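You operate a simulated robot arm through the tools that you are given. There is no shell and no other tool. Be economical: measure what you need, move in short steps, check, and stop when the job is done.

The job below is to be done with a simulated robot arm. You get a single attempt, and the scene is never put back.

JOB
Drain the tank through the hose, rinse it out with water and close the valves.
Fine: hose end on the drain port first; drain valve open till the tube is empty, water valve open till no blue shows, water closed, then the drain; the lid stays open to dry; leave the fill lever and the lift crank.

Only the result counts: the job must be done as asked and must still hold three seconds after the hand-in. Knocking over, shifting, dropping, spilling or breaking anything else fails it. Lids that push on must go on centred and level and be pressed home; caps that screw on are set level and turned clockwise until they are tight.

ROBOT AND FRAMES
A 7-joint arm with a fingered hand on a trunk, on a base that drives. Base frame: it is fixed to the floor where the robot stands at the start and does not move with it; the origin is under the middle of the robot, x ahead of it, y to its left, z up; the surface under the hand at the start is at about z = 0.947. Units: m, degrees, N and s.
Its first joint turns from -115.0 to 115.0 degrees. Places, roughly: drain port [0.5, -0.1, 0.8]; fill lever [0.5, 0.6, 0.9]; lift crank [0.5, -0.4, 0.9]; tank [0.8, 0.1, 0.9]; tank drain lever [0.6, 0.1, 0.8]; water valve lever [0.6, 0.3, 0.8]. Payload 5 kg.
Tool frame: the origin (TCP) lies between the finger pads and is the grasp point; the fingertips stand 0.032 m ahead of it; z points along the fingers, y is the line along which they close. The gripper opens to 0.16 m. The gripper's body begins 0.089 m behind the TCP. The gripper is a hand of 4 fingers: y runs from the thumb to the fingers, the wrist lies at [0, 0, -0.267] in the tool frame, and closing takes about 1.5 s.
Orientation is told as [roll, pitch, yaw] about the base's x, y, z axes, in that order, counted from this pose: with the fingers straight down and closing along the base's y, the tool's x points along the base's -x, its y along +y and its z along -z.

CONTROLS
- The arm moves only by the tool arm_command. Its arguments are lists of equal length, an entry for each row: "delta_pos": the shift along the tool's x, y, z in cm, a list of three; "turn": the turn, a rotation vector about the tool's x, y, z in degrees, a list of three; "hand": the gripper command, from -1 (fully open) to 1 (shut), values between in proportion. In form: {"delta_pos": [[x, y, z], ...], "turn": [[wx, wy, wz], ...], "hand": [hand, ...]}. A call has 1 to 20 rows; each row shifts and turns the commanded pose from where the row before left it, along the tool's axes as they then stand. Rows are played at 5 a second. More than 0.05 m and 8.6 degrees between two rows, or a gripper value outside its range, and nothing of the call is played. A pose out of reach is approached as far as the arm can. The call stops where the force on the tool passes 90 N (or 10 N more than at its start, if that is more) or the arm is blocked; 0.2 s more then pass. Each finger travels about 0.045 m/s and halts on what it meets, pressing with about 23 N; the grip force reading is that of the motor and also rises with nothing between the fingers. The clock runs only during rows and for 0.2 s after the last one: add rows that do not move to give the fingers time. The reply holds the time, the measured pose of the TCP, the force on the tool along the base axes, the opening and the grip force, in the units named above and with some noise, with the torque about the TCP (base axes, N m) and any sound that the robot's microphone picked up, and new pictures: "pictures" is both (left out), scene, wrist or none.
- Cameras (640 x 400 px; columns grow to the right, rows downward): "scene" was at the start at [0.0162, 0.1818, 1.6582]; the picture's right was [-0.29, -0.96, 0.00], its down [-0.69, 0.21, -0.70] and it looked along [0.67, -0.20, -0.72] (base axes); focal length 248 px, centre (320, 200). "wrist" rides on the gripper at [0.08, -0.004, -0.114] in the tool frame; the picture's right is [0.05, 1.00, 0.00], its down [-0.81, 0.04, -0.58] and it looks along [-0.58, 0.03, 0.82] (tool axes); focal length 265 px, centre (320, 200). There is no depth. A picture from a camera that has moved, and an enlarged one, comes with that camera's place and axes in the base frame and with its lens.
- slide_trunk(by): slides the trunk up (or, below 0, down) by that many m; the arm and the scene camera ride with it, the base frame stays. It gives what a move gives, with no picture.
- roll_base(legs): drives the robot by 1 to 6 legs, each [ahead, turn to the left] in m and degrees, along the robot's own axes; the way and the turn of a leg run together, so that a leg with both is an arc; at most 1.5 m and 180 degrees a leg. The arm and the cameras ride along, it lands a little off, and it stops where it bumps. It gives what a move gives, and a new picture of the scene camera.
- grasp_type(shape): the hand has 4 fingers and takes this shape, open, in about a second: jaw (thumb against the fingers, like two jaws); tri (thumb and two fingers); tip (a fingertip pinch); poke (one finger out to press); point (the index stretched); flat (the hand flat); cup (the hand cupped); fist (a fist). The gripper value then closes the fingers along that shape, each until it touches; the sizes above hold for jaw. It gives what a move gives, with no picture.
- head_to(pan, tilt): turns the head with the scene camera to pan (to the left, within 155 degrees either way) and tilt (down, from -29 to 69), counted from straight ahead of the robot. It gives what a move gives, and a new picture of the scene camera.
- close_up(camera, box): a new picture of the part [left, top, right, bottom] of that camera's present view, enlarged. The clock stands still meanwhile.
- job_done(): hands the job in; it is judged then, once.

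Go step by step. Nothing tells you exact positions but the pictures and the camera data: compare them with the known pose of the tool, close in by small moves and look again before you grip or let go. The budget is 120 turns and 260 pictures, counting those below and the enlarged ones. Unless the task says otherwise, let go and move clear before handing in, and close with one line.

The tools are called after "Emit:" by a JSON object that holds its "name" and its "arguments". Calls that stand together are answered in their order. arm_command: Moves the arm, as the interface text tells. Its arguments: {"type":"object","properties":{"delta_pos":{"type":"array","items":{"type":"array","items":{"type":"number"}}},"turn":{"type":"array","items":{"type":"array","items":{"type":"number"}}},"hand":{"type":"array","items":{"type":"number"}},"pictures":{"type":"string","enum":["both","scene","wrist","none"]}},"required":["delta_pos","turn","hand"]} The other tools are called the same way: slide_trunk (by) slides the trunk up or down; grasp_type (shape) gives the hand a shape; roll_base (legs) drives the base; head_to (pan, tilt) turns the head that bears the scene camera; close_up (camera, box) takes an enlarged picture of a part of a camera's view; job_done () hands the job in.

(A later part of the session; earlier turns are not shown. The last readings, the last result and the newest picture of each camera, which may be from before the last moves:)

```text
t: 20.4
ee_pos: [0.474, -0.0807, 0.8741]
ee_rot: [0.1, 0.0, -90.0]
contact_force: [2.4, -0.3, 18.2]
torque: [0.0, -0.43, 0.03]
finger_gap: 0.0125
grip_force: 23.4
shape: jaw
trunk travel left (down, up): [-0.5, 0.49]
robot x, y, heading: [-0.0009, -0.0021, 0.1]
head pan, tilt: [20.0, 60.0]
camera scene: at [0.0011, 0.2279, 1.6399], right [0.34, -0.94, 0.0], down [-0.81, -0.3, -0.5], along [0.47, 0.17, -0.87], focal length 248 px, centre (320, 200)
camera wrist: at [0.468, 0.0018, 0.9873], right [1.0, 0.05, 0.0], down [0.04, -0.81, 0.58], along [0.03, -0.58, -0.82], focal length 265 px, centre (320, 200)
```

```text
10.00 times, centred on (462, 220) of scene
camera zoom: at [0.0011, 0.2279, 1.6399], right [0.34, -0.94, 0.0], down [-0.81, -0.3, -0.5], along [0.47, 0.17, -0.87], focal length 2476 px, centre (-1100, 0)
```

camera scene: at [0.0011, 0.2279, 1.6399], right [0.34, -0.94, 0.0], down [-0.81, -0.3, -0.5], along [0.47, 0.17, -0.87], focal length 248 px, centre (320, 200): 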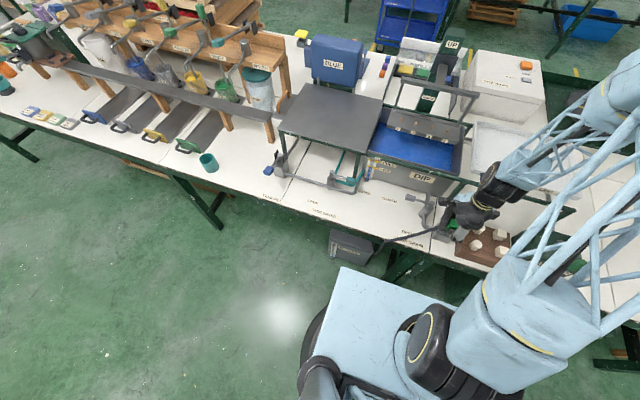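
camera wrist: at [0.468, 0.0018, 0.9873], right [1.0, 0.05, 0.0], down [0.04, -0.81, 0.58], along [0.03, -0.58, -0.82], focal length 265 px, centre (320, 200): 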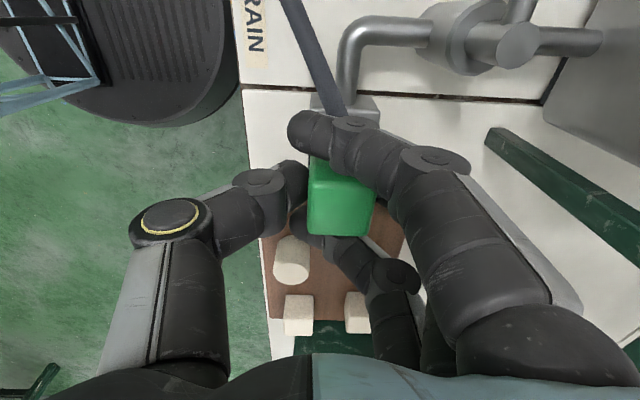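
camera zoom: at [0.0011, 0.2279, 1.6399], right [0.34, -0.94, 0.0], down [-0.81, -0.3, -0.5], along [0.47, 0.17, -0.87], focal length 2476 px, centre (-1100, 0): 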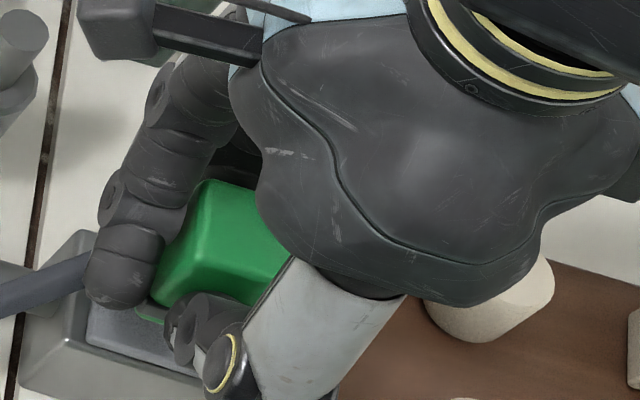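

Contact of about 18 N; the coupler has slid slightly in the grip. Inspecting the wrist view for tilt.

Emit:
{"name": "close_up", "arguments": {"camera": "wrist", "box": [220, 80, 460, 230]}}

Emit:
{"name": "close_up", "arguments": {"camera": "scene", "box": [430, 215, 462, 235]}}

```text
2.67 times, centred on (340, 155) of wrist
camera zoom: at [0.468, 0.0018, 0.9873], right [1.0, 0.05, 0.0], down [0.04, -0.81, 0.58], along [0.03, -0.58, -0.82], focal length 708 px, centre (267, 320)
```

zoom: 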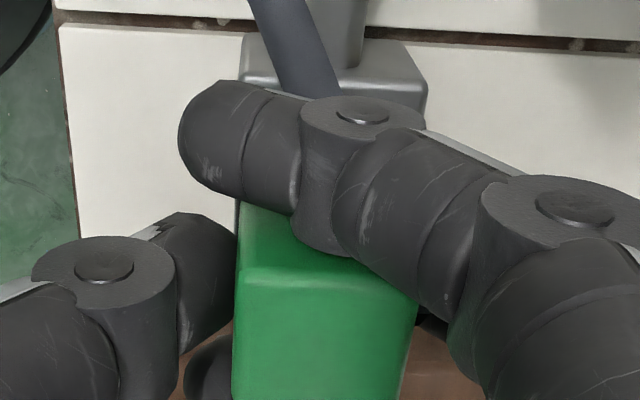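

```text
16.00 times, centred on (446, 225) of scene
camera zoom: at [0.0011, 0.2279, 1.6399], right [0.34, -0.94, 0.0], down [-0.81, -0.3, -0.5], along [0.47, 0.17, -0.87], focal length 3961 px, centre (-1696, -200)
```

zoom: 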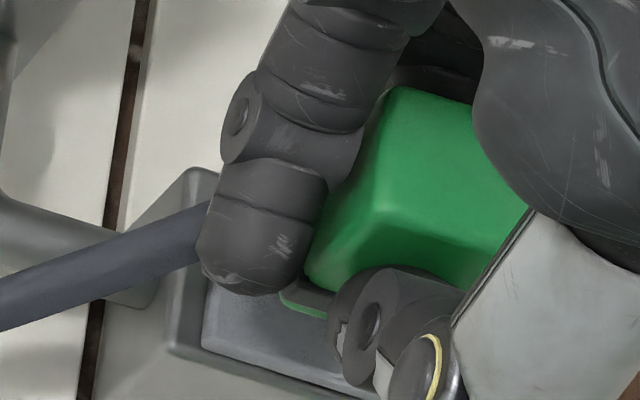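

The coupler rests on top of the nipple, not on it; the torque says the nipple lies toward +x of the coupler centre. I'll ease up, shift +x 4 mm and press again.

Emit:
{"name": "arm_command", "arguments": {"delta_pos": [[0, 0, -0.3], [0, 0.4, 0], [0, 0, 0.4], [0, 0, 0.3], [0, 0, 0]], "turn": [[0, 0, 0], [0, 0, 0], [0, 0, 0], [0, 0, 0], [0, 0, 0]], "hand": [1, 1, 1, 1, 1], "pictures": "wrist"}}

Emit:
{"name": "close_up", "arguments": {"camera": "scene", "box": [430, 215, 462, 235]}}

```text
t: 21.6
ee_pos: [0.4751, -0.0782, 0.8693]
ee_rot: [0.1, 0.0, -90.0]
contact_force: [-0.8, 2.3, 21.0]
torque: [0.01, -0.31, 0.01]
finger_gap: 0.0133
grip_force: 23.2
shape: jaw
trunk travel left (down, up): [-0.5, 0.49]
robot x, y, heading: [0.0023, -0.0015, -0.2]
head pan, tilt: [20.0, 60.0]
camera wrist: at [0.4706, 0.002, 0.9829], right [1.0, 0.05, 0.0], down [0.04, -0.81, 0.58], along [0.03, -0.58, -0.82], focal length 265 px, centre (320, 200)
```

wrist: 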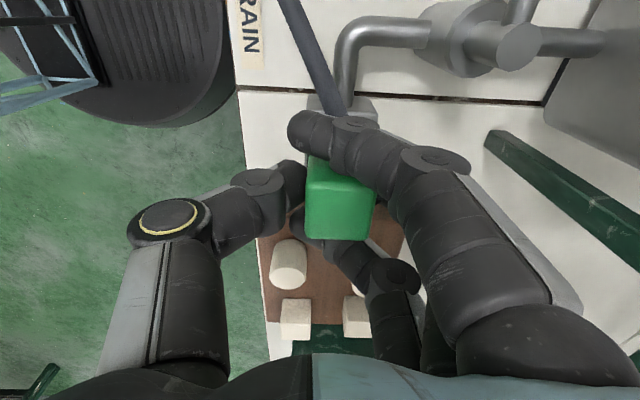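

```text
16.00 times, centred on (446, 225) of scene
camera zoom: at [0.0006, 0.2281, 1.6399], right [0.34, -0.94, 0.0], down [-0.81, -0.3, -0.5], along [0.47, 0.17, -0.87], focal length 3961 px, centre (-1696, -200)
```

zoom: 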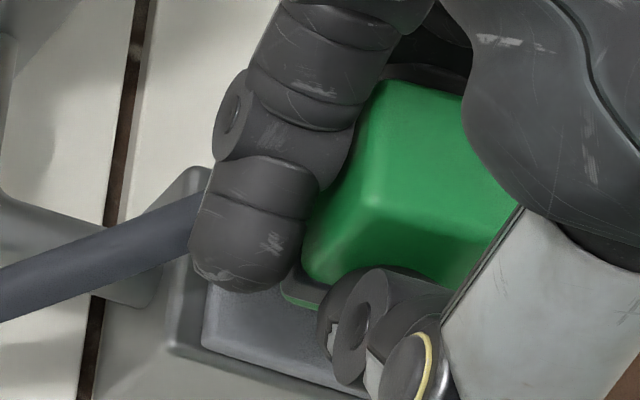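

Still on top. The contact torque again points ~7–10 mm ahead of the coupler centre. I'll lift clear, shift +x 6 mm, and lower again.

Emit:
{"name": "arm_command", "arguments": {"delta_pos": [[0, 0, -1.2], [0, 0.4, 0], [0, 0, 0]], "turn": [[0, 0, 0], [0, 0, 0], [0, 0, 0]], "hand": [1, 1, 1], "pictures": "wrist"}}

Emit:
{"name": "close_up", "arguments": {"camera": "wrist", "box": [220, 100, 460, 250]}}

Emit:
{"name": "close_up", "arguments": {"camera": "scene", "box": [430, 210, 470, 235]}}

```text
t: 22.4
ee_pos: [0.4806, -0.0776, 0.8817]
ee_rot: [0.0, 0.0, -90.0]
contact_force: [-0.2, 1.1, -0.9]
torque: [0.0, 0.03, -0.02]
finger_gap: 0.0117
grip_force: 23.2
shape: jaw
trunk travel left (down, up): [-0.5, 0.49]
robot x, y, heading: [-0.0009, 0.0001, -0.0]
head pan, tilt: [20.0, 60.0]
camera wrist: at [0.4754, 0.0032, 0.9944], right [1.0, 0.05, 0.0], down [0.04, -0.82, 0.58], along [0.03, -0.58, -0.82], focal length 265 px, centre (320, 200)
```

wrist: 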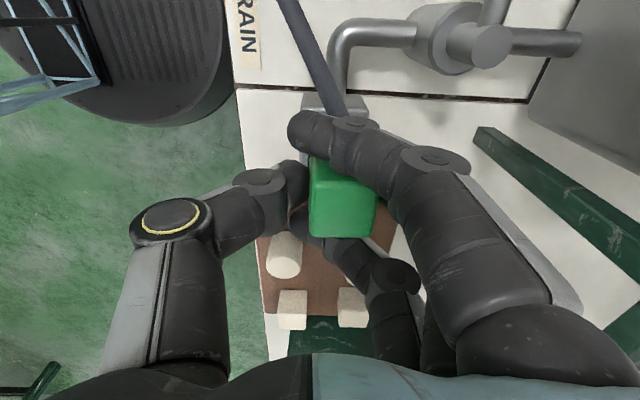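

```text
2.67 times, centred on (340, 175) of wrist
camera zoom: at [0.4754, 0.0032, 0.9944], right [1.0, 0.05, 0.0], down [0.04, -0.82, 0.58], along [0.03, -0.58, -0.82], focal length 708 px, centre (267, 267)
```

zoom: 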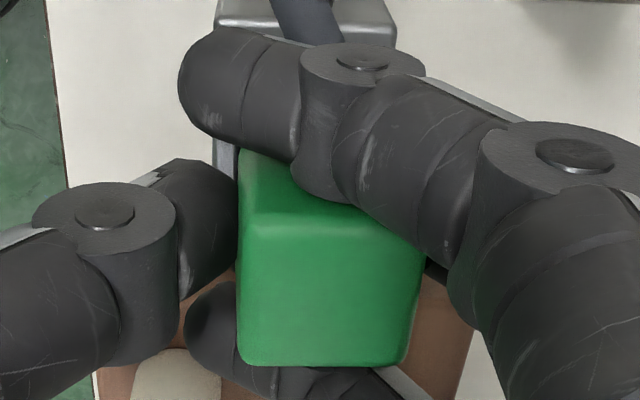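

```text
16.00 times, centred on (450, 222) of scene
camera zoom: at [0.0019, 0.2277, 1.6398], right [0.34, -0.94, 0.0], down [-0.81, -0.3, -0.5], along [0.47, 0.17, -0.87], focal length 3961 px, centre (-1760, -160)
```

zoom: 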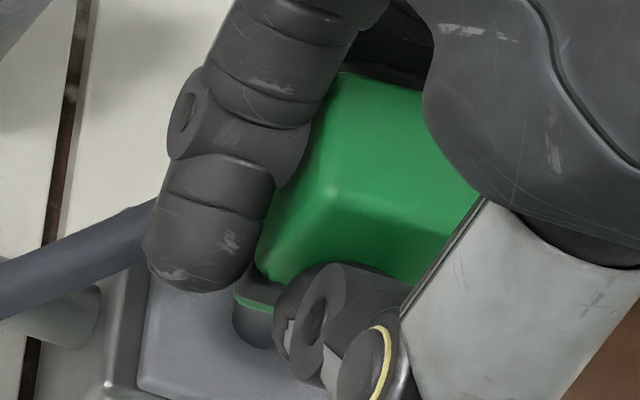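

Now nipple and coupler bottom are both visible: the coupler is about 4 mm too far +x and 2 mm too far +y. Correcting by that and lowering.

Emit:
{"name": "arm_command", "arguments": {"delta_pos": [[-0.2, -0.3, 0], [0, 0, 0.5], [0, 0, 0.5], [0, 0, 0.4], [0, 0, 0.3], [0, 0, 0]], "turn": [[0, 0, 0], [0, 0, 0], [0, 0, 0], [0, 0, 0], [0, 0, 0], [0, 0, 0]], "hand": [1, 1, 1, 1, 1, 1], "pictures": "wrist"}}

Emit:
{"name": "close_up", "arguments": {"camera": "scene", "box": [430, 210, 470, 235]}}

```text
t: 23.8
ee_pos: [0.4793, -0.081, 0.8647]
ee_rot: [0.0, 0.1, -89.9]
contact_force: [0.2, 1.1, -0.7]
torque: [0.01, -0.07, -0.01]
finger_gap: 0.0118
grip_force: 23.3
shape: jaw
trunk travel left (down, up): [-0.5, 0.49]
robot x, y, heading: [-0.0026, 0.0, -0.2]
head pan, tilt: [20.0, 60.0]
camera wrist: at [0.4732, 0.0001, 0.978], right [1.0, 0.05, 0.0], down [0.04, -0.81, 0.58], along [0.03, -0.58, -0.82], focal length 265 px, centre (320, 200)
```

wrist: 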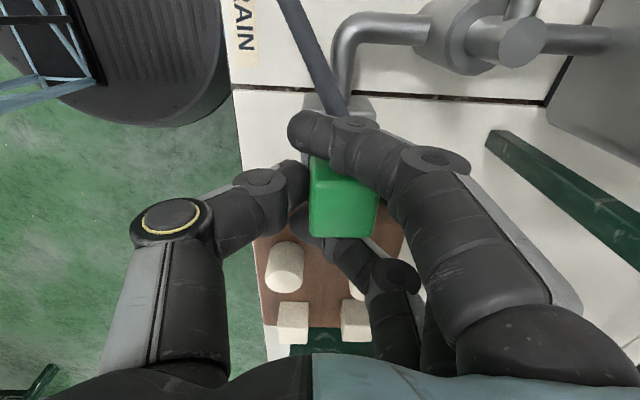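

```text
16.00 times, centred on (450, 222) of scene
camera zoom: at [0.0018, 0.2277, 1.6399], right [0.34, -0.94, 0.0], down [-0.81, -0.3, -0.5], along [0.47, 0.17, -0.87], focal length 3961 px, centre (-1760, -160)
```

zoom: 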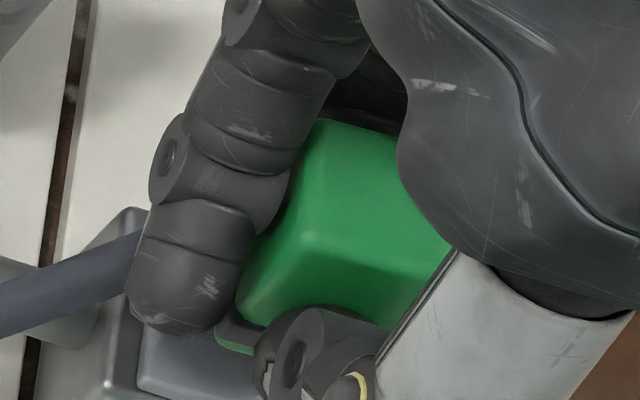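

It's sliding on freely now. Continuing down until contact.

Emit:
{"name": "arm_command", "arguments": {"delta_pos": [[0, 0, 0.4], [0, 0, 0.4], [0, 0, 0.4], [0, 0, 0.3], [0, 0, 0.2], [0, 0, 0]], "turn": [[0, 0, 0], [0, 0, 0], [0, 0, 0], [0, 0, 0], [0, 0, 0], [0, 0, 0]], "hand": [1, 1, 1, 1, 1, 1], "pictures": "wrist"}}

Emit:
{"name": "close_up", "arguments": {"camera": "scene", "box": [425, 210, 473, 240]}}

```text
t: 25.2
ee_pos: [0.4781, -0.0812, 0.8499]
ee_rot: [0.1, 0.0, -90.1]
contact_force: [-2.3, -0.6, 20.5]
torque: [0.03, -0.27, -0.04]
finger_gap: 0.0123
grip_force: 22.9
shape: jaw
trunk travel left (down, up): [-0.5, 0.49]
robot x, y, heading: [0.0003, -0.0006, 0.1]
head pan, tilt: [20.0, 60.0]
camera wrist: at [0.473, -0.0007, 0.9623], right [1.0, 0.05, 0.0], down [0.04, -0.81, 0.58], along [0.03, -0.58, -0.82], focal length 265 px, centre (320, 200)
```

wrist: 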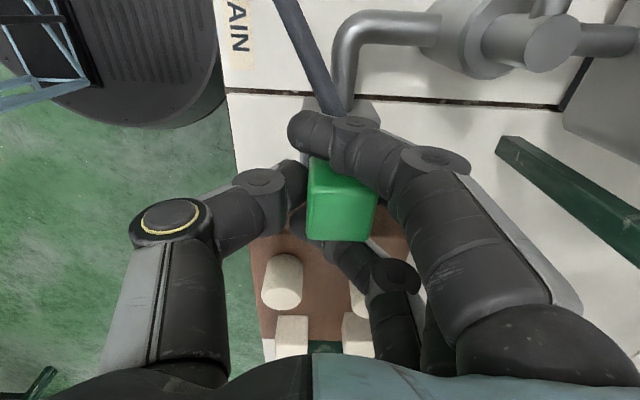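

```text
13.33 times, centred on (449, 225) of scene
camera zoom: at [0.0005, 0.2279, 1.6401], right [0.34, -0.94, 0.0], down [-0.81, -0.3, -0.5], along [0.47, 0.17, -0.87], focal length 3301 px, centre (-1400, -133)
```

zoom: 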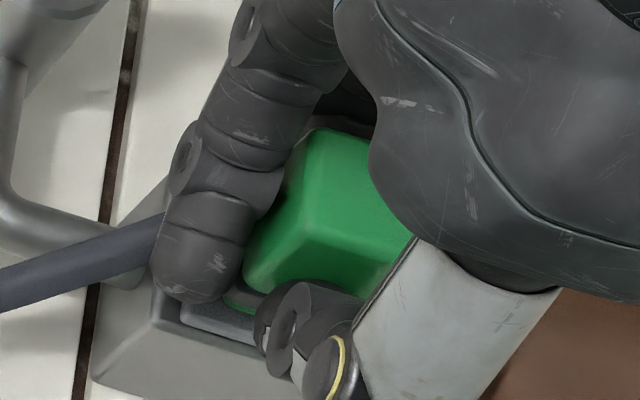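

Contact at the expected seating height (coupler bottom ≈ plate top 0.82). I'll open the hand and lift away, then check that it sits level.

Emit:
{"name": "arm_command", "arguments": {"delta_pos": [[0, 0, -0.2], [0, 0, 0], [0, 0, 0], [0, 0, 0], [0, 0, 0], [0, 0, 0], [0, 0, -2], [0, 0, -3], [0, 0, -3], [0, 0, -3], [0, 0, -2]], "turn": [[0, 0, 0], [0, 0, 0], [0, 0, 0], [0, 0, 0], [0, 0, 0], [0, 0, 0], [0, 0, 0], [0, 0, 0], [0, 0, 0], [0, 0, 0], [0, 0, 0]], "hand": [0.7, 0.3, 0, -0.2, -0.2, -0.2, -0.2, -0.2, -0.2, -0.2, -0.2]}}

Emit:
{"name": "close_up", "arguments": {"camera": "scene", "box": [417, 205, 481, 245]}}

Emit:
{"name": "close_up", "arguments": {"camera": "wrist", "box": [240, 80, 400, 180]}}

```text
t: 27.6
ee_pos: [0.4777, -0.0818, 0.9776]
ee_rot: [0.1, -0.1, -90.0]
contact_force: [-0.4, -0.2, -0.8]
torque: [-0.02, -0.03, 0.02]
finger_gap: 0.0954
grip_force: 0.0
shape: jaw
trunk travel left (down, up): [-0.5, 0.49]
robot x, y, heading: [0.0011, -0.0, -0.3]
head pan, tilt: [20.0, 60.0]
camera scene: at [0.0013, 0.2279, 1.6398], right [0.34, -0.94, 0.0], down [-0.81, -0.3, -0.5], along [0.47, 0.17, -0.87], focal length 248 px, centre (320, 200)
camera wrist: at [0.4728, -0.0002, 1.0919], right [1.0, 0.05, 0.0], down [0.04, -0.81, 0.58], along [0.03, -0.58, -0.82], focal length 265 px, centre (320, 200)
```

scene: 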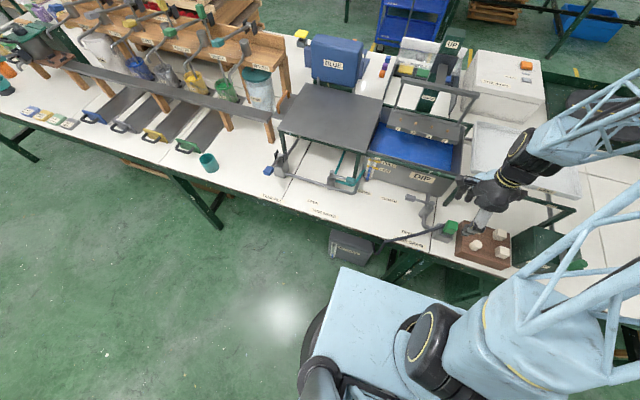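
wrist: 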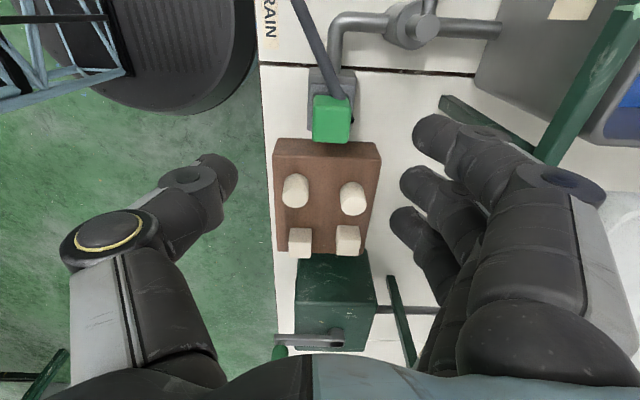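

```text
10.00 times, centred on (449, 225) of scene
camera zoom: at [0.0013, 0.2279, 1.6398], right [0.34, -0.94, 0.0], down [-0.81, -0.3, -0.5], along [0.47, 0.17, -0.87], focal length 2476 px, centre (-970, -50)
```

zoom: 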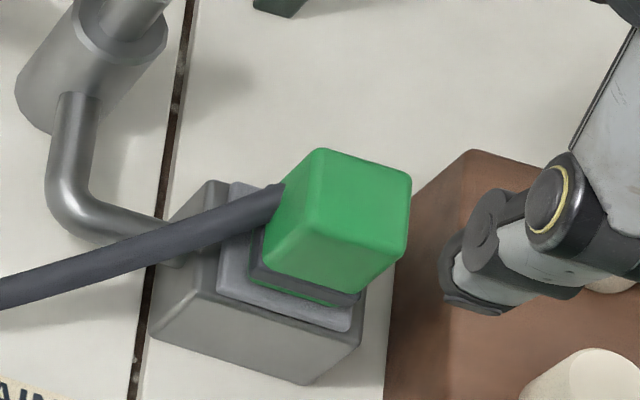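

```text
4.00 times, centred on (320, 130) of wrist
camera zoom: at [0.4728, -0.0002, 1.0919], right [1.0, 0.05, 0.0], down [0.04, -0.81, 0.58], along [0.03, -0.58, -0.82], focal length 1062 px, centre (320, 480)
```

zoom: 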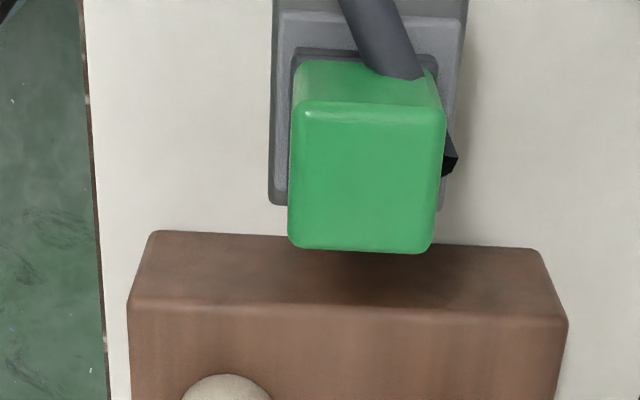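

The coupler sits level on the port plate, hose attached. I'll press it home gently from above with the closed fingertips.

Emit:
{"name": "arm_command", "arguments": {"delta_pos": [[0.4, 0.4, 0], [0, 0, 0], [0, 0, 0], [0, 0, 0], [0, 0, 0], [0, 0, 0], [0, 0, 3], [0, 0, 2.5], [0, 0, 1], [0, 0, 0]], "turn": [[0, 0, 0], [0, 0, 0], [0, 0, 0], [0, 0, 0], [0, 0, 0], [0, 0, 0], [0, 0, 0], [0, 0, 0], [0, 0, 0], [0, 0, 0]], "hand": [0.5, 1, 1, 1, 1, 1, 1, 1, 1, 1]}}

Emit:
{"name": "close_up", "arguments": {"camera": "scene", "box": [417, 205, 481, 245]}}

Emit:
{"name": "close_up", "arguments": {"camera": "wrist", "box": [200, 80, 440, 230]}}

```text
t: 29.8
ee_pos: [0.4818, -0.077, 0.9144]
ee_rot: [0.0, -0.1, -90.0]
contact_force: [-0.5, -0.2, -0.3]
torque: [-0.01, 0.0, -0.02]
finger_gap: 0.0
grip_force: 22.9
shape: jaw
trunk travel left (down, up): [-0.5, 0.49]
robot x, y, heading: [0.0024, 0.0003, -0.2]
head pan, tilt: [20.0, 60.0]
camera scene: at [0.0016, 0.2278, 1.6399], right [0.34, -0.94, 0.0], down [-0.81, -0.3, -0.5], along [0.47, 0.17, -0.87], focal length 248 px, centre (320, 200)
camera wrist: at [0.4769, 0.0038, 1.027], right [1.0, 0.05, 0.0], down [0.04, -0.81, 0.58], along [0.03, -0.58, -0.82], focal length 265 px, centre (320, 200)
```

scene: 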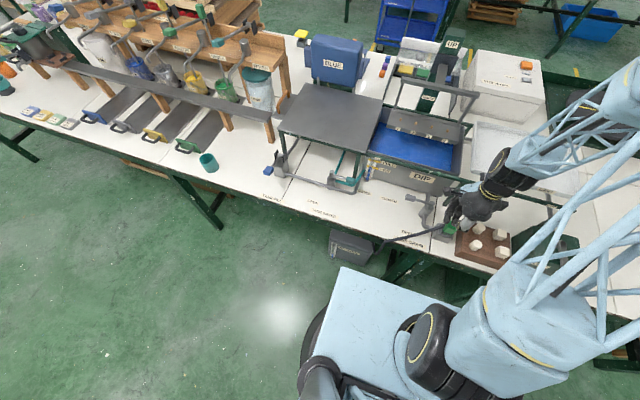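
wrist: 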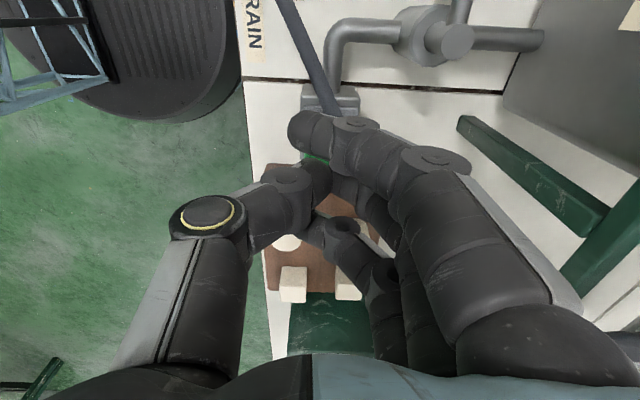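

```text
10.00 times, centred on (449, 225) of scene
camera zoom: at [0.0016, 0.2278, 1.6399], right [0.34, -0.94, 0.0], down [-0.81, -0.3, -0.5], along [0.47, 0.17, -0.87], focal length 2476 px, centre (-970, -50)
```

zoom: 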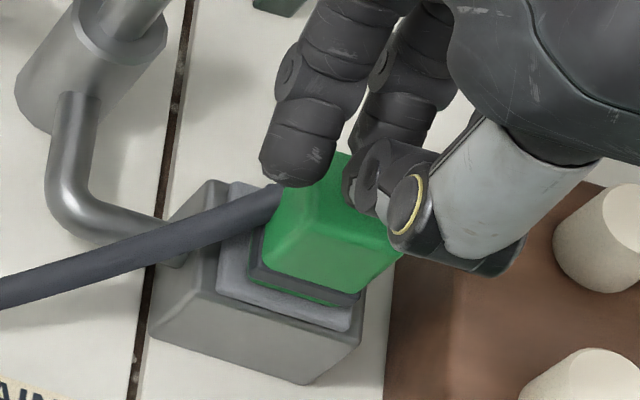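

```text
2.67 times, centred on (320, 155) of wrist
camera zoom: at [0.4769, 0.0038, 1.027], right [1.0, 0.05, 0.0], down [0.04, -0.81, 0.58], along [0.03, -0.58, -0.82], focal length 708 px, centre (320, 320)
```

zoom: 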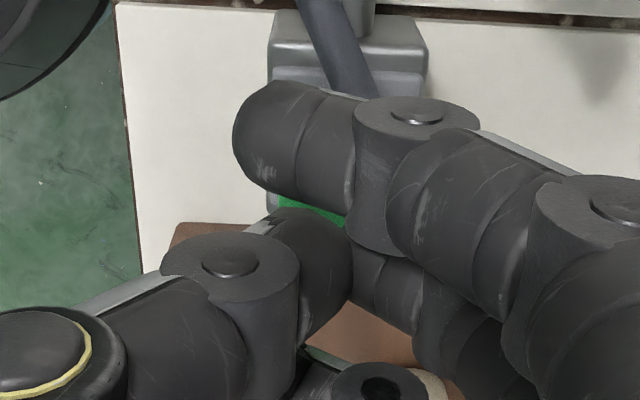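

Measurements say the coupler bottom may be a few mm off the plate, so a press is worthwhile. Going down in small steps until I see a firm force.

Emit:
{"name": "arm_command", "arguments": {"delta_pos": [[-0.2, 0, 0.8], [0, 0, 0.4], [0, 0, 0.3], [0, 0, 0.3], [0, 0, 0]], "turn": [[0, 0, 0], [0, 0, 0], [0, 0, 0], [0, 0, 0], [0, 0, 0]], "hand": [1, 1, 1, 1, 1], "pictures": "none"}}

Emit:
{"name": "close_up", "arguments": {"camera": "scene", "box": [417, 205, 481, 245]}}

```text
t: 31.0
ee_pos: [0.482, -0.0788, 0.8975]
ee_rot: [0.2, -0.1, -90.1]
contact_force: [3.6, 4.8, 26.6]
torque: [0.19, -0.41, 0.06]
finger_gap: 0.0
grip_force: 23.3
shape: jaw
trunk travel left (down, up): [-0.5, 0.49]
robot x, y, heading: [0.0017, 0.0025, 0.0]
head pan, tilt: [20.0, 60.0]
```

```text
10.00 times, centred on (449, 225) of scene
camera zoom: at [0.0005, 0.2284, 1.6401], right [0.34, -0.94, 0.0], down [-0.81, -0.3, -0.5], along [0.47, 0.17, -0.87], focal length 2476 px, centre (-970, -50)
```

zoom: 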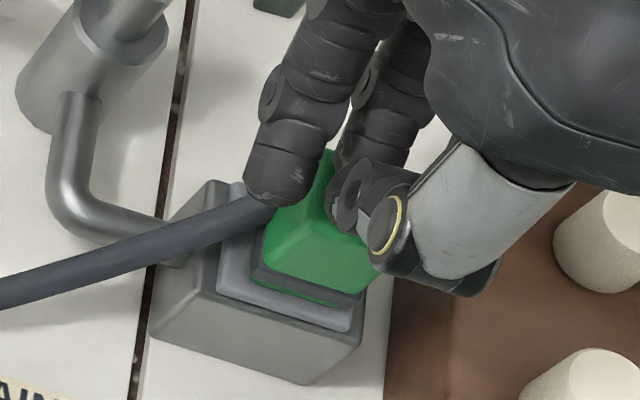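

The fingertips bottomed at z ≈ 0.866 with 27 N: the coupler is fully seated. I'll retreat upward and try the "poke" shape, which should suit turning levers in the tight space in front of the tank.

Emit:
{"name": "arm_command", "arguments": {"delta_pos": [[0, 0, -2], [0, 0, -4], [0, 0, -4], [0, 0, -4], [0, 0, -2]], "turn": [[0, 0, 0], [0, 0, 0], [0, 0, 0], [0, 0, 0], [0, 0, 0]], "hand": [1, 1, 1, 1, 1], "pictures": "none"}}

Emit:
{"name": "grasp_type", "arguments": {"shape": "poke"}}

Emit:
{"name": "arm_command", "arguments": {"delta_pos": [[4, 0, 0], [3, 0, 0], [0, 0, 0]], "turn": [[0, 0, 0], [0, 0, 0], [0, 0, 0]], "hand": [-1, -1, -1]}}

Emit:
{"name": "close_up", "arguments": {"camera": "scene", "box": [390, 140, 518, 220]}}

```text
t: 32.2
ee_pos: [0.4837, -0.0774, 1.0532]
ee_rot: [0.0, -0.1, -90.1]
contact_force: [-0.1, 0.0, 0.3]
torque: [0.0, -0.03, 0.0]
finger_gap: 0.0
grip_force: 23.0
shape: jaw
trunk travel left (down, up): [-0.5, 0.49]
robot x, y, heading: [0.0001, -0.0013, 0.0]
head pan, tilt: [20.0, 60.0]
```

```text
t: 33.1
ee_pos: [0.484, -0.0765, 1.0542]
ee_rot: [0.0, 0.1, -90.0]
contact_force: [0.1, 0.3, 0.2]
torque: [0.0, 0.0, -0.01]
finger_gap: 0.0002
grip_force: 0.1
shape: poke
trunk travel left (down, up): [-0.5, 0.49]
robot x, y, heading: [-0.0003, 0.0024, -0.1]
head pan, tilt: [20.0, 60.0]
```

```text
t: 33.9
ee_pos: [0.4805, -0.0113, 1.0554]
ee_rot: [0.0, 0.0, -89.9]
contact_force: [0.3, 0.3, 0.0]
torque: [-0.02, 0.02, -0.02]
finger_gap: 0.0
grip_force: 0.1
shape: poke
trunk travel left (down, up): [-0.5, 0.49]
robot x, y, heading: [-0.0002, -0.0001, -0.1]
head pan, tilt: [20.0, 60.0]
camera scene: at [0.0017, 0.2277, 1.6399], right [0.34, -0.94, 0.0], down [-0.81, -0.3, -0.5], along [0.47, 0.17, -0.87], focal length 248 px, centre (320, 200)
camera wrist: at [0.4754, 0.0707, 1.1677], right [1.0, 0.05, 0.0], down [0.04, -0.82, 0.58], along [0.03, -0.58, -0.82], focal length 265 px, centre (320, 200)
```

scene: 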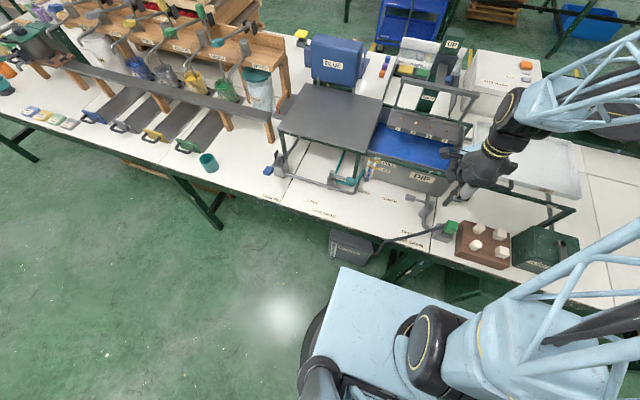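
wrist: 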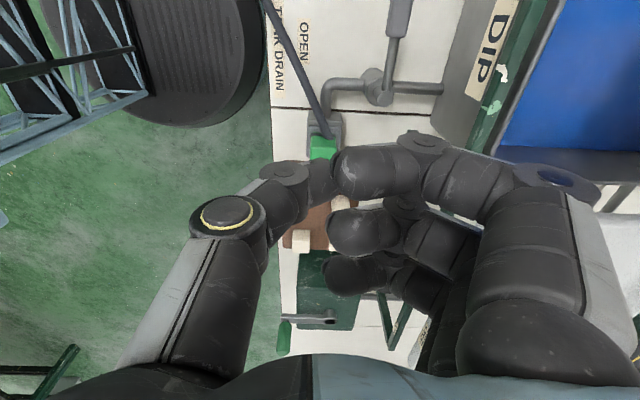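

```text
5.00 times, centred on (454, 180) of scene
camera zoom: at [0.0017, 0.2277, 1.6399], right [0.34, -0.94, 0.0], down [-0.81, -0.3, -0.5], along [0.47, 0.17, -0.87], focal length 1238 px, centre (-350, 300)
```

zoom: 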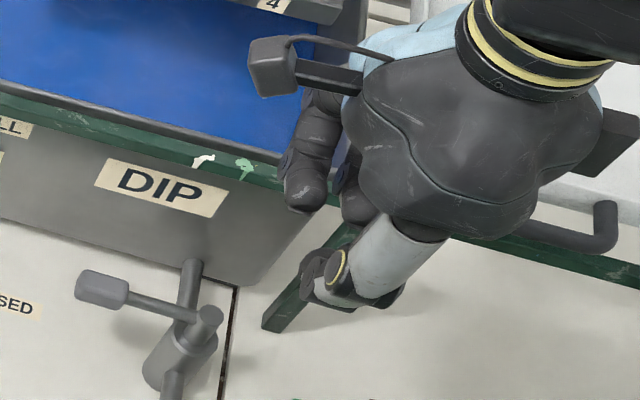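

"Poke" keeps the fingers curled in; I'll check whether "point" gives a cleaner single-finger rod.

Emit:
{"name": "grasp_type", "arguments": {"shape": "point"}}

Emit:
{"name": "arm_command", "arguments": {"delta_pos": [[0, 0, 0], [0, 0, 0]], "turn": [[0, 0, 0], [0, 0, 0]], "hand": [-1, -1]}}

Emit:
{"name": "close_up", "arguments": {"camera": "scene", "box": [390, 140, 518, 220]}}

```text
t: 34.8
ee_pos: [0.4798, -0.0108, 1.0545]
ee_rot: [-0.1, 0.0, -89.9]
contact_force: [0.2, 0.2, 0.3]
torque: [-0.01, 0.0, 0.02]
finger_gap: 0.1524
grip_force: 0.0
shape: point
trunk travel left (down, up): [-0.5, 0.49]
robot x, y, heading: [-0.0, -0.0017, 0.0]
head pan, tilt: [20.0, 60.0]
```

```text
t: 35.4
ee_pos: [0.4798, -0.0106, 1.054]
ee_rot: [0.0, 0.0, -90.0]
contact_force: [0.5, 0.3, -0.1]
torque: [0.0, 0.0, 0.02]
finger_gap: 0.1523
grip_force: 0.1
shape: point
trunk travel left (down, up): [-0.5, 0.49]
robot x, y, heading: [0.0033, -0.0024, -0.0]
head pan, tilt: [20.0, 60.0]
camera scene: at [0.0016, 0.2278, 1.6399], right [0.34, -0.94, 0.0], down [-0.81, -0.3, -0.5], along [0.47, 0.17, -0.87], focal length 248 px, centre (320, 200)
camera wrist: at [0.4754, 0.0707, 1.1677], right [1.0, 0.05, 0.0], down [0.04, -0.81, 0.58], along [0.03, -0.58, -0.82], focal length 265 px, centre (320, 200)
```

scene: 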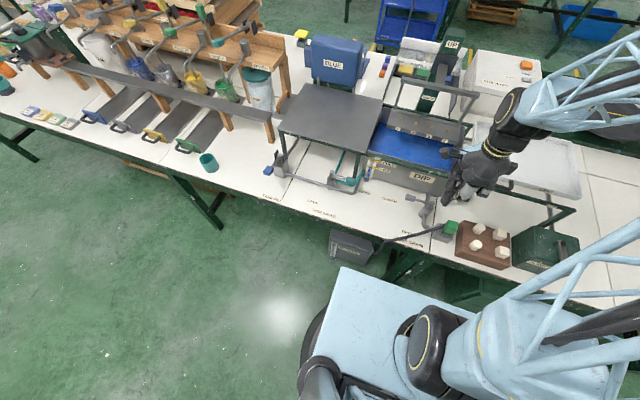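
wrist: 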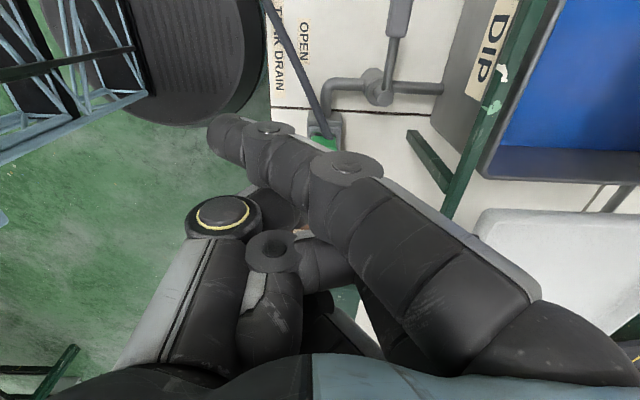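

```text
5.00 times, centred on (454, 180) of scene
camera zoom: at [0.0016, 0.2278, 1.6399], right [0.34, -0.94, 0.0], down [-0.81, -0.3, -0.5], along [0.47, 0.17, -0.87], focal length 1238 px, centre (-350, 300)
```

zoom: 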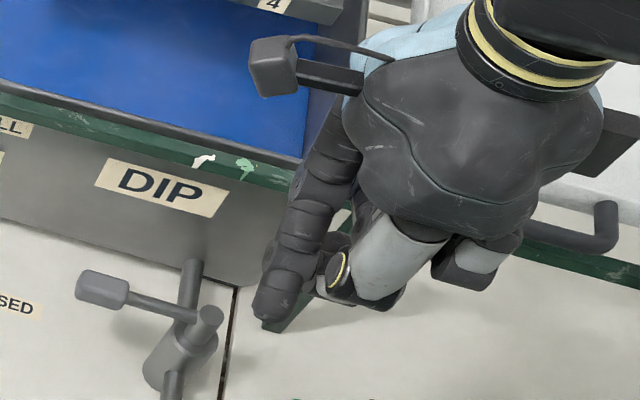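

"Point" gives a clean index rod, slanting inward; its tip lies at tool (+3.4, -4.6, +0.4) cm. Tilting the hand 40° toward the robot makes that finger near vertical and keeps the body clear of the tank rail. I'll back the base 0.2 m for room, then tilt.

Emit:
{"name": "roll_base", "arguments": {"legs": [[-0.2, 0]]}}

Emit:
{"name": "arm_command", "arguments": {"delta_pos": [[0, 3, 0], [0, 3, 0], [0, 3, 0], [3, 3, 0], [3, 0, 0], [3, 0, 0], [0, 0, 0]], "turn": [[-8, 0, 0], [-8, 0, 0], [-8, 0, 0], [-8, 0, 0], [-8, 0, 0], [0, 0, 0], [0, 0, 0]], "hand": [-1, -1, -1, -1, -1, -1, -1]}}

```text
t: 37.0
ee_pos: [0.2806, -0.0081, 1.0554]
ee_rot: [0.1, 0.0, -89.6]
contact_force: [-0.2, -1.0, -0.2]
torque: [0.0, -0.03, 0.03]
finger_gap: 0.1521
grip_force: 0.0
shape: point
trunk travel left (down, up): [-0.5, 0.49]
robot x, y, heading: [-0.2026, 0.0042, 0.4]
head pan, tilt: [20.0, 60.0]
camera scene: at [-0.2002, 0.2272, 1.6399], right [0.35, -0.94, 0.0], down [-0.81, -0.3, -0.5], along [0.47, 0.17, -0.87], focal length 248 px, centre (320, 200)
```

scene: 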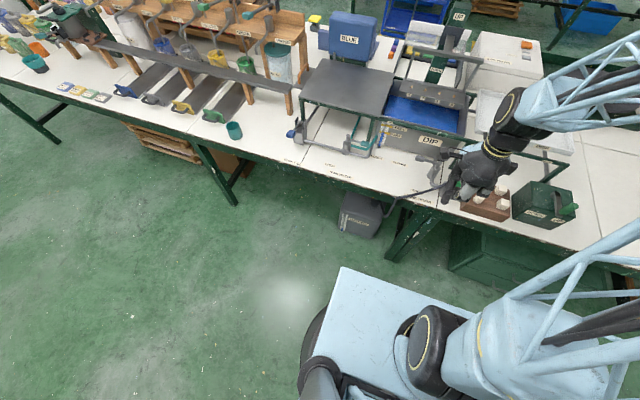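

```text
t: 38.8
ee_pos: [0.3789, -0.1566, 1.0706]
ee_rot: [36.7, -0.1, -114.6]
contact_force: [0.9, -0.3, -0.9]
torque: [-0.05, 0.0, -0.01]
finger_gap: 0.1523
grip_force: 0.1
shape: point
out of reach, approached as far as the arm can: row 5
trunk travel left (down, up): [-0.5, 0.49]
robot x, y, heading: [-0.2041, 0.0021, 0.3]
head pan, tilt: [20.0, 60.0]
stopped in row 7: the arm was blocked; the commanded pose is now the measured one
camera scene: at [-0.1994, 0.2277, 1.6397], right [0.35, -0.94, 0.0], down [-0.81, -0.3, -0.5], along [0.47, 0.17, -0.87], focal length 248 px, centre (320, 200)
camera wrist: at [0.3457, -0.0533, 1.158], right [0.75, -0.29, 0.6], down [-0.62, -0.61, 0.49], along [0.22, -0.74, -0.64], focal length 265 px, centre (320, 200)
```

scene: 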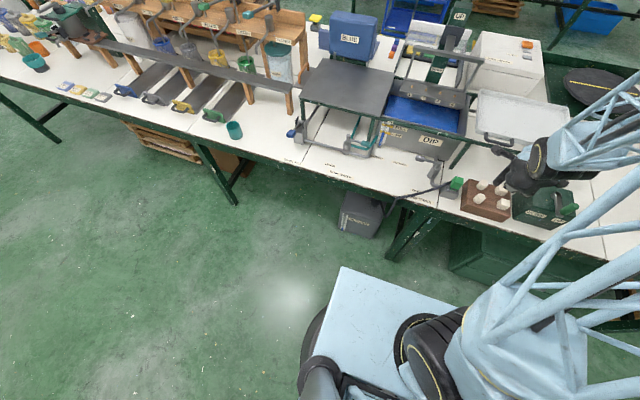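
wrist: 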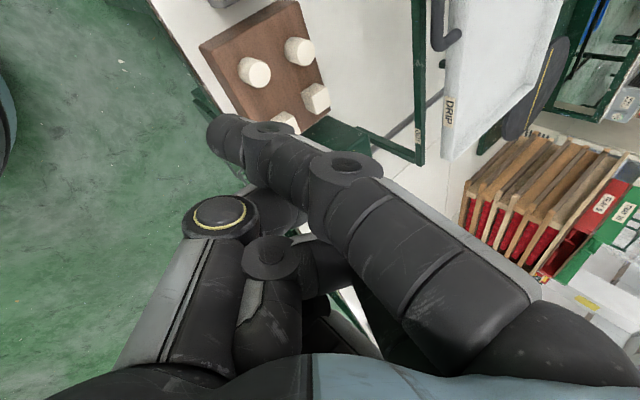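

The tilt near the robot ran into a joint limit and swung the arm sideways (nothing touched). I'll move outward first where there's room, then restore the yaw.

Emit:
{"name": "arm_command", "arguments": {"delta_pos": [[3.75, 1.12, 0.84], [3.75, 1.12, 0.84], [3.75, 1.12, 0.84], [3.75, 1.12, 0.84], [3.75, 1.12, 0.84], [3.75, 1.12, 0.84], [0, 0, 0], [0, 0, 0], [0, 0, 0], [0, 0, 0]], "turn": [[0, 0, 0], [0, 0, 0], [0, 0, 0], [0, 0, 0], [0, 0, 0], [0, 0, 0], [0, 4.9, -6.58], [0, 4.9, -6.58], [0, 4.9, -6.58], [0, 0, 0]], "hand": [-1, -1, -1, -1, -1, -1, -1, -1, -1, -1]}}

```text
t: 41.0
ee_pos: [0.5475, 0.0177, 1.0706]
ee_rot: [36.7, 0.1, -89.4]
contact_force: [0.5, -10.6, 0.9]
torque: [0.8, 0.03, 0.66]
finger_gap: 0.152
grip_force: 0.0
shape: point
trunk travel left (down, up): [-0.5, 0.49]
robot x, y, heading: [-0.1982, 0.0055, 0.6]
head pan, tilt: [20.0, 60.0]
camera scene: at [-0.199, 0.2238, 1.6404], right [0.35, -0.94, 0.0], down [-0.81, -0.3, -0.5], along [0.47, 0.18, -0.87], focal length 248 px, centre (320, 200)
camera wrist: at [0.4748, 0.0982, 1.1576], right [0.8, 0.06, 0.6], down [-0.3, -0.82, 0.49], along [0.52, -0.57, -0.64], focal length 265 px, centre (320, 200)
```

scene: 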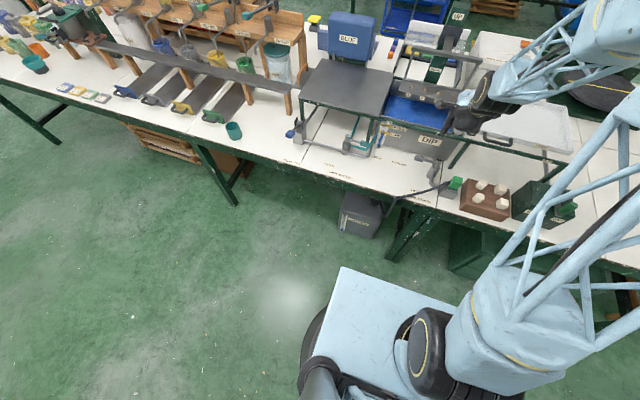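
wrist: 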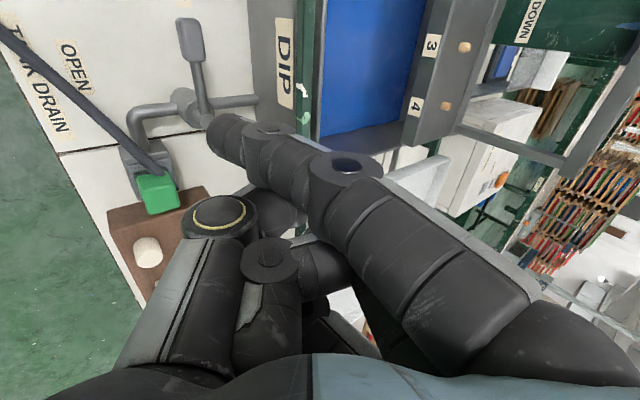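

There's an unexpected 10 N sideways force; checking whether the hand touches something before moving on.

Emit:
{"name": "close_up", "arguments": {"camera": "scene", "box": [370, 50, 530, 150]}}

Emit:
{"name": "arm_command", "arguments": {"delta_pos": [[0, 0, 0]], "turn": [[0, 0, 0]], "hand": [-1], "pictures": "none"}}

```text
4.00 times, centred on (450, 100) of scene
camera zoom: at [-0.199, 0.2238, 1.6404], right [0.35, -0.94, 0.0], down [-0.81, -0.3, -0.5], along [0.47, 0.18, -0.87], focal length 990 px, centre (-200, 600)
```

zoom: 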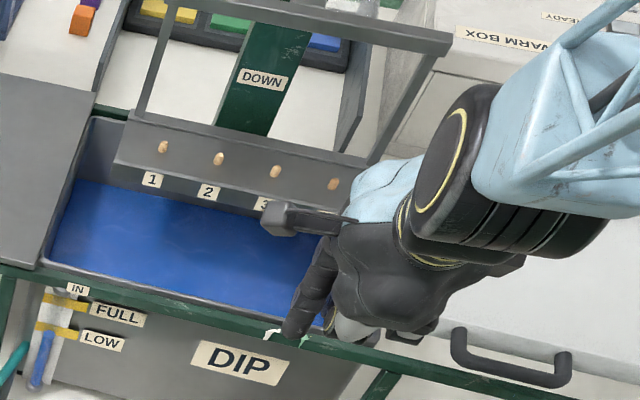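

```text
t: 41.4
ee_pos: [0.5474, 0.0111, 1.0695]
ee_rot: [36.7, 0.1, -90.0]
contact_force: [-0.9, -1.9, 0.4]
torque: [0.04, 0.0, 0.02]
finger_gap: 0.1522
grip_force: 0.0
shape: point
trunk travel left (down, up): [-0.5, 0.49]
robot x, y, heading: [-0.1985, 0.0008, 0.4]
head pan, tilt: [20.0, 60.0]
```

The force was just settling. I'll tilt 8° more, place the fingertip behind the handle line at about (0.578, 0.065), and lower halfway to check clearances.

Emit:
{"name": "arm_command", "arguments": {"delta_pos": [[0, 0, 0], [1, 2.15, 2.13], [1, 2.15, 2.13], [0, -2.34, 2.37], [0, -2.34, 2.37], [0, -2.34, 2.37], [0, 0, 0]], "turn": [[-8, 0, 0], [0, 0, 0], [0, 0, 0], [0, 0, 0], [0, 0, 0], [0, 0, 0], [0, 0, 0]], "hand": [-1, -1, -1, -1, -1, -1, -1]}}

Emit:
{"name": "close_up", "arguments": {"camera": "scene", "box": [370, 100, 498, 180]}}

Emit:
{"name": "close_up", "arguments": {"camera": "wrist", "box": [100, 0, 420, 200]}}

```text
t: 43.0
ee_pos: [0.6098, 0.0341, 0.9681]
ee_rot: [44.7, 0.1, -90.1]
contact_force: [0.3, -0.2, 0.3]
torque: [0.01, 0.04, 0.0]
finger_gap: 0.1525
grip_force: 0.2
shape: point
trunk travel left (down, up): [-0.5, 0.49]
robot x, y, heading: [-0.2017, 0.0021, 0.5]
head pan, tilt: [20.0, 60.0]
camera scene: at [-0.1994, 0.2272, 1.6399], right [0.35, -0.94, 0.0], down [-0.81, -0.3, -0.5], along [0.47, 0.17, -0.87], focal length 248 px, centre (320, 200)
camera wrist: at [0.5264, 0.1147, 1.045], right [0.71, 0.05, 0.7], down [-0.38, -0.82, 0.44], along [0.59, -0.58, -0.56], focal length 265 px, centre (320, 200)
```

scene: 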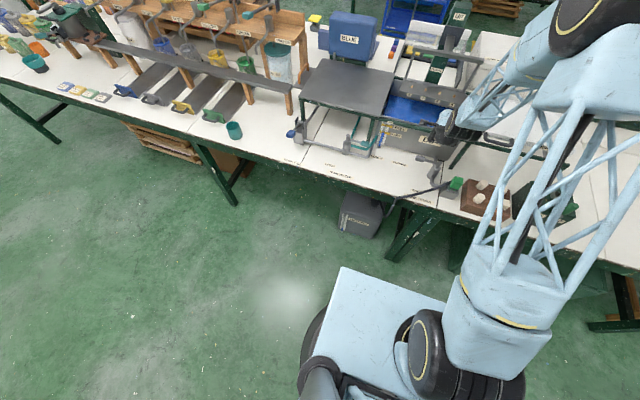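
wrist: 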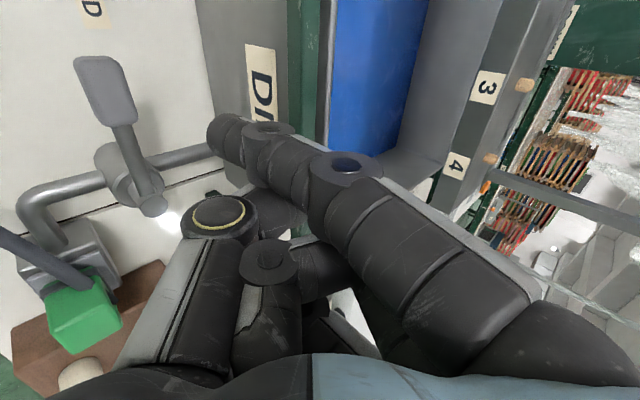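

```text
5.00 times, centred on (434, 140) of scene
camera zoom: at [-0.1994, 0.2272, 1.6399], right [0.35, -0.94, 0.0], down [-0.81, -0.3, -0.5], along [0.47, 0.17, -0.87], focal length 1238 px, centre (-250, 500)
```

zoom: 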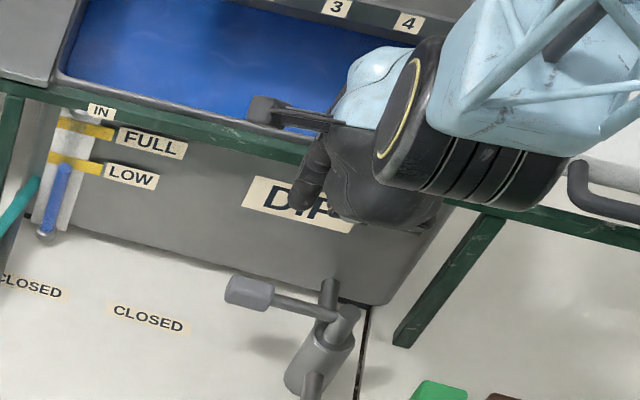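

```text
2.00 times, centred on (260, 100) of wrist
camera zoom: at [0.5264, 0.1147, 1.045], right [0.71, 0.05, 0.7], down [-0.38, -0.82, 0.44], along [0.59, -0.58, -0.56], focal length 531 px, centre (440, 400)
```

zoom: 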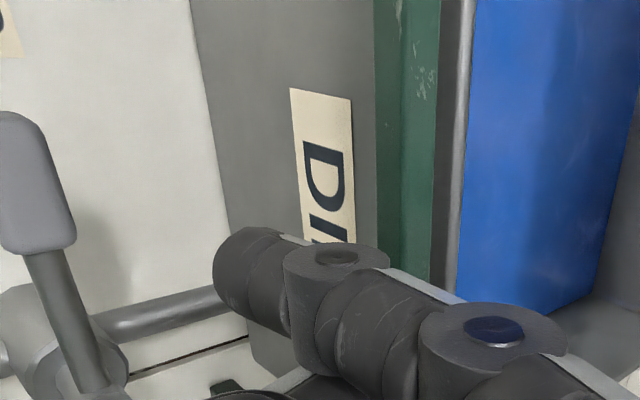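

In "point" the thumb knuckle sits as low as the fingertip and would hit the lever arm. A closed jaw at about 30° tilt is cleaner: I'll raise, reshape to jaw and close it.

Emit:
{"name": "arm_command", "arguments": {"delta_pos": [[0, 2.81, -2.84], [0, 2.81, -2.84], [0, 2.81, -2.84], [0, 0, 0], [0, 0, 0]], "turn": [[0, 0, 0], [0, 0, 0], [0, 0, 0], [7.35, 0, 0], [7.35, 0, 0]], "hand": [-1, -1, -1, -1, -1], "pictures": "none"}}

Emit:
{"name": "grasp_type", "arguments": {"shape": "jaw"}}

Emit:
{"name": "arm_command", "arguments": {"delta_pos": [[0, 0, 0], [0, 0, 0], [0, 0, 0], [0, 0, 0], [0, 0, 0], [0, 0, 0], [0, 0, 0], [0, 0, 0], [0, 0, 0], [0, 0, 0]], "turn": [[0, 0, 0], [0, 0, 0], [0, 0, 0], [0, 0, 0], [0, 0, 0], [0, 0, 0], [0, 0, 0], [0, 0, 0], [0, 0, 0], [0, 0, 0]], "hand": [0, 0.6, 1, 1, 1, 1, 1, 1, 1, 1]}}

```text
t: 44.2
ee_pos: [0.6112, 0.0314, 1.0877]
ee_rot: [29.9, 0.0, -90.0]
contact_force: [-0.2, -0.5, 0.5]
torque: [0.01, 0.03, 0.02]
finger_gap: 0.1525
grip_force: 0.1
shape: point
trunk travel left (down, up): [-0.5, 0.49]
robot x, y, heading: [-0.2019, -0.0021, 0.5]
head pan, tilt: [20.0, 60.0]
```

```text
t: 45.1
ee_pos: [0.6103, 0.0323, 1.089]
ee_rot: [30.0, 0.0, -89.9]
contact_force: [0.8, 0.2, -0.1]
torque: [0.0, 0.03, 0.04]
finger_gap: 0.1596
grip_force: 0.0
shape: jaw
trunk travel left (down, up): [-0.5, 0.49]
robot x, y, heading: [-0.2026, -0.0014, 0.3]
head pan, tilt: [20.0, 60.0]
```

```text
t: 47.3
ee_pos: [0.6107, 0.0326, 1.0902]
ee_rot: [30.0, 0.0, -90.0]
contact_force: [0.2, -0.4, 0.4]
torque: [-0.03, 0.01, 0.01]
finger_gap: 0.0
grip_force: 16.4
shape: jaw
trunk travel left (down, up): [-0.5, 0.49]
robot x, y, heading: [-0.2003, -0.0015, 0.4]
head pan, tilt: [20.0, 60.0]
camera scene: at [-0.1996, 0.2272, 1.6399], right [0.35, -0.94, 0.0], down [-0.81, -0.3, -0.5], along [0.47, 0.17, -0.87], focal length 248 px, centre (320, 200)
camera wrist: at [0.5496, 0.1128, 1.1855], right [0.87, 0.05, 0.5], down [-0.25, -0.82, 0.52], along [0.43, -0.58, -0.69], focal length 265 px, centre (320, 200)
```

scene: 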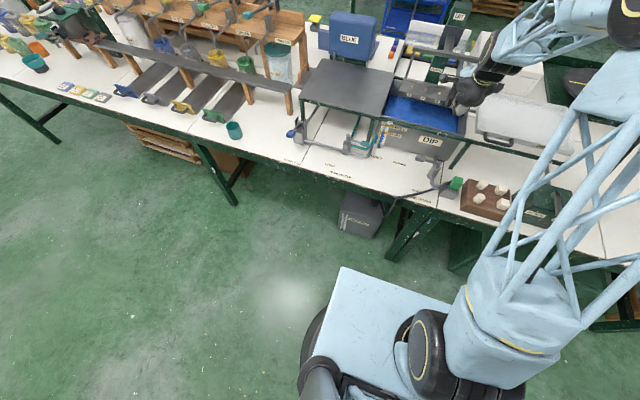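
wrist: 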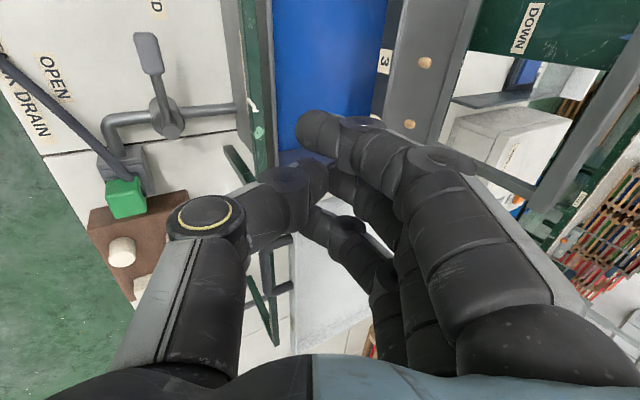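

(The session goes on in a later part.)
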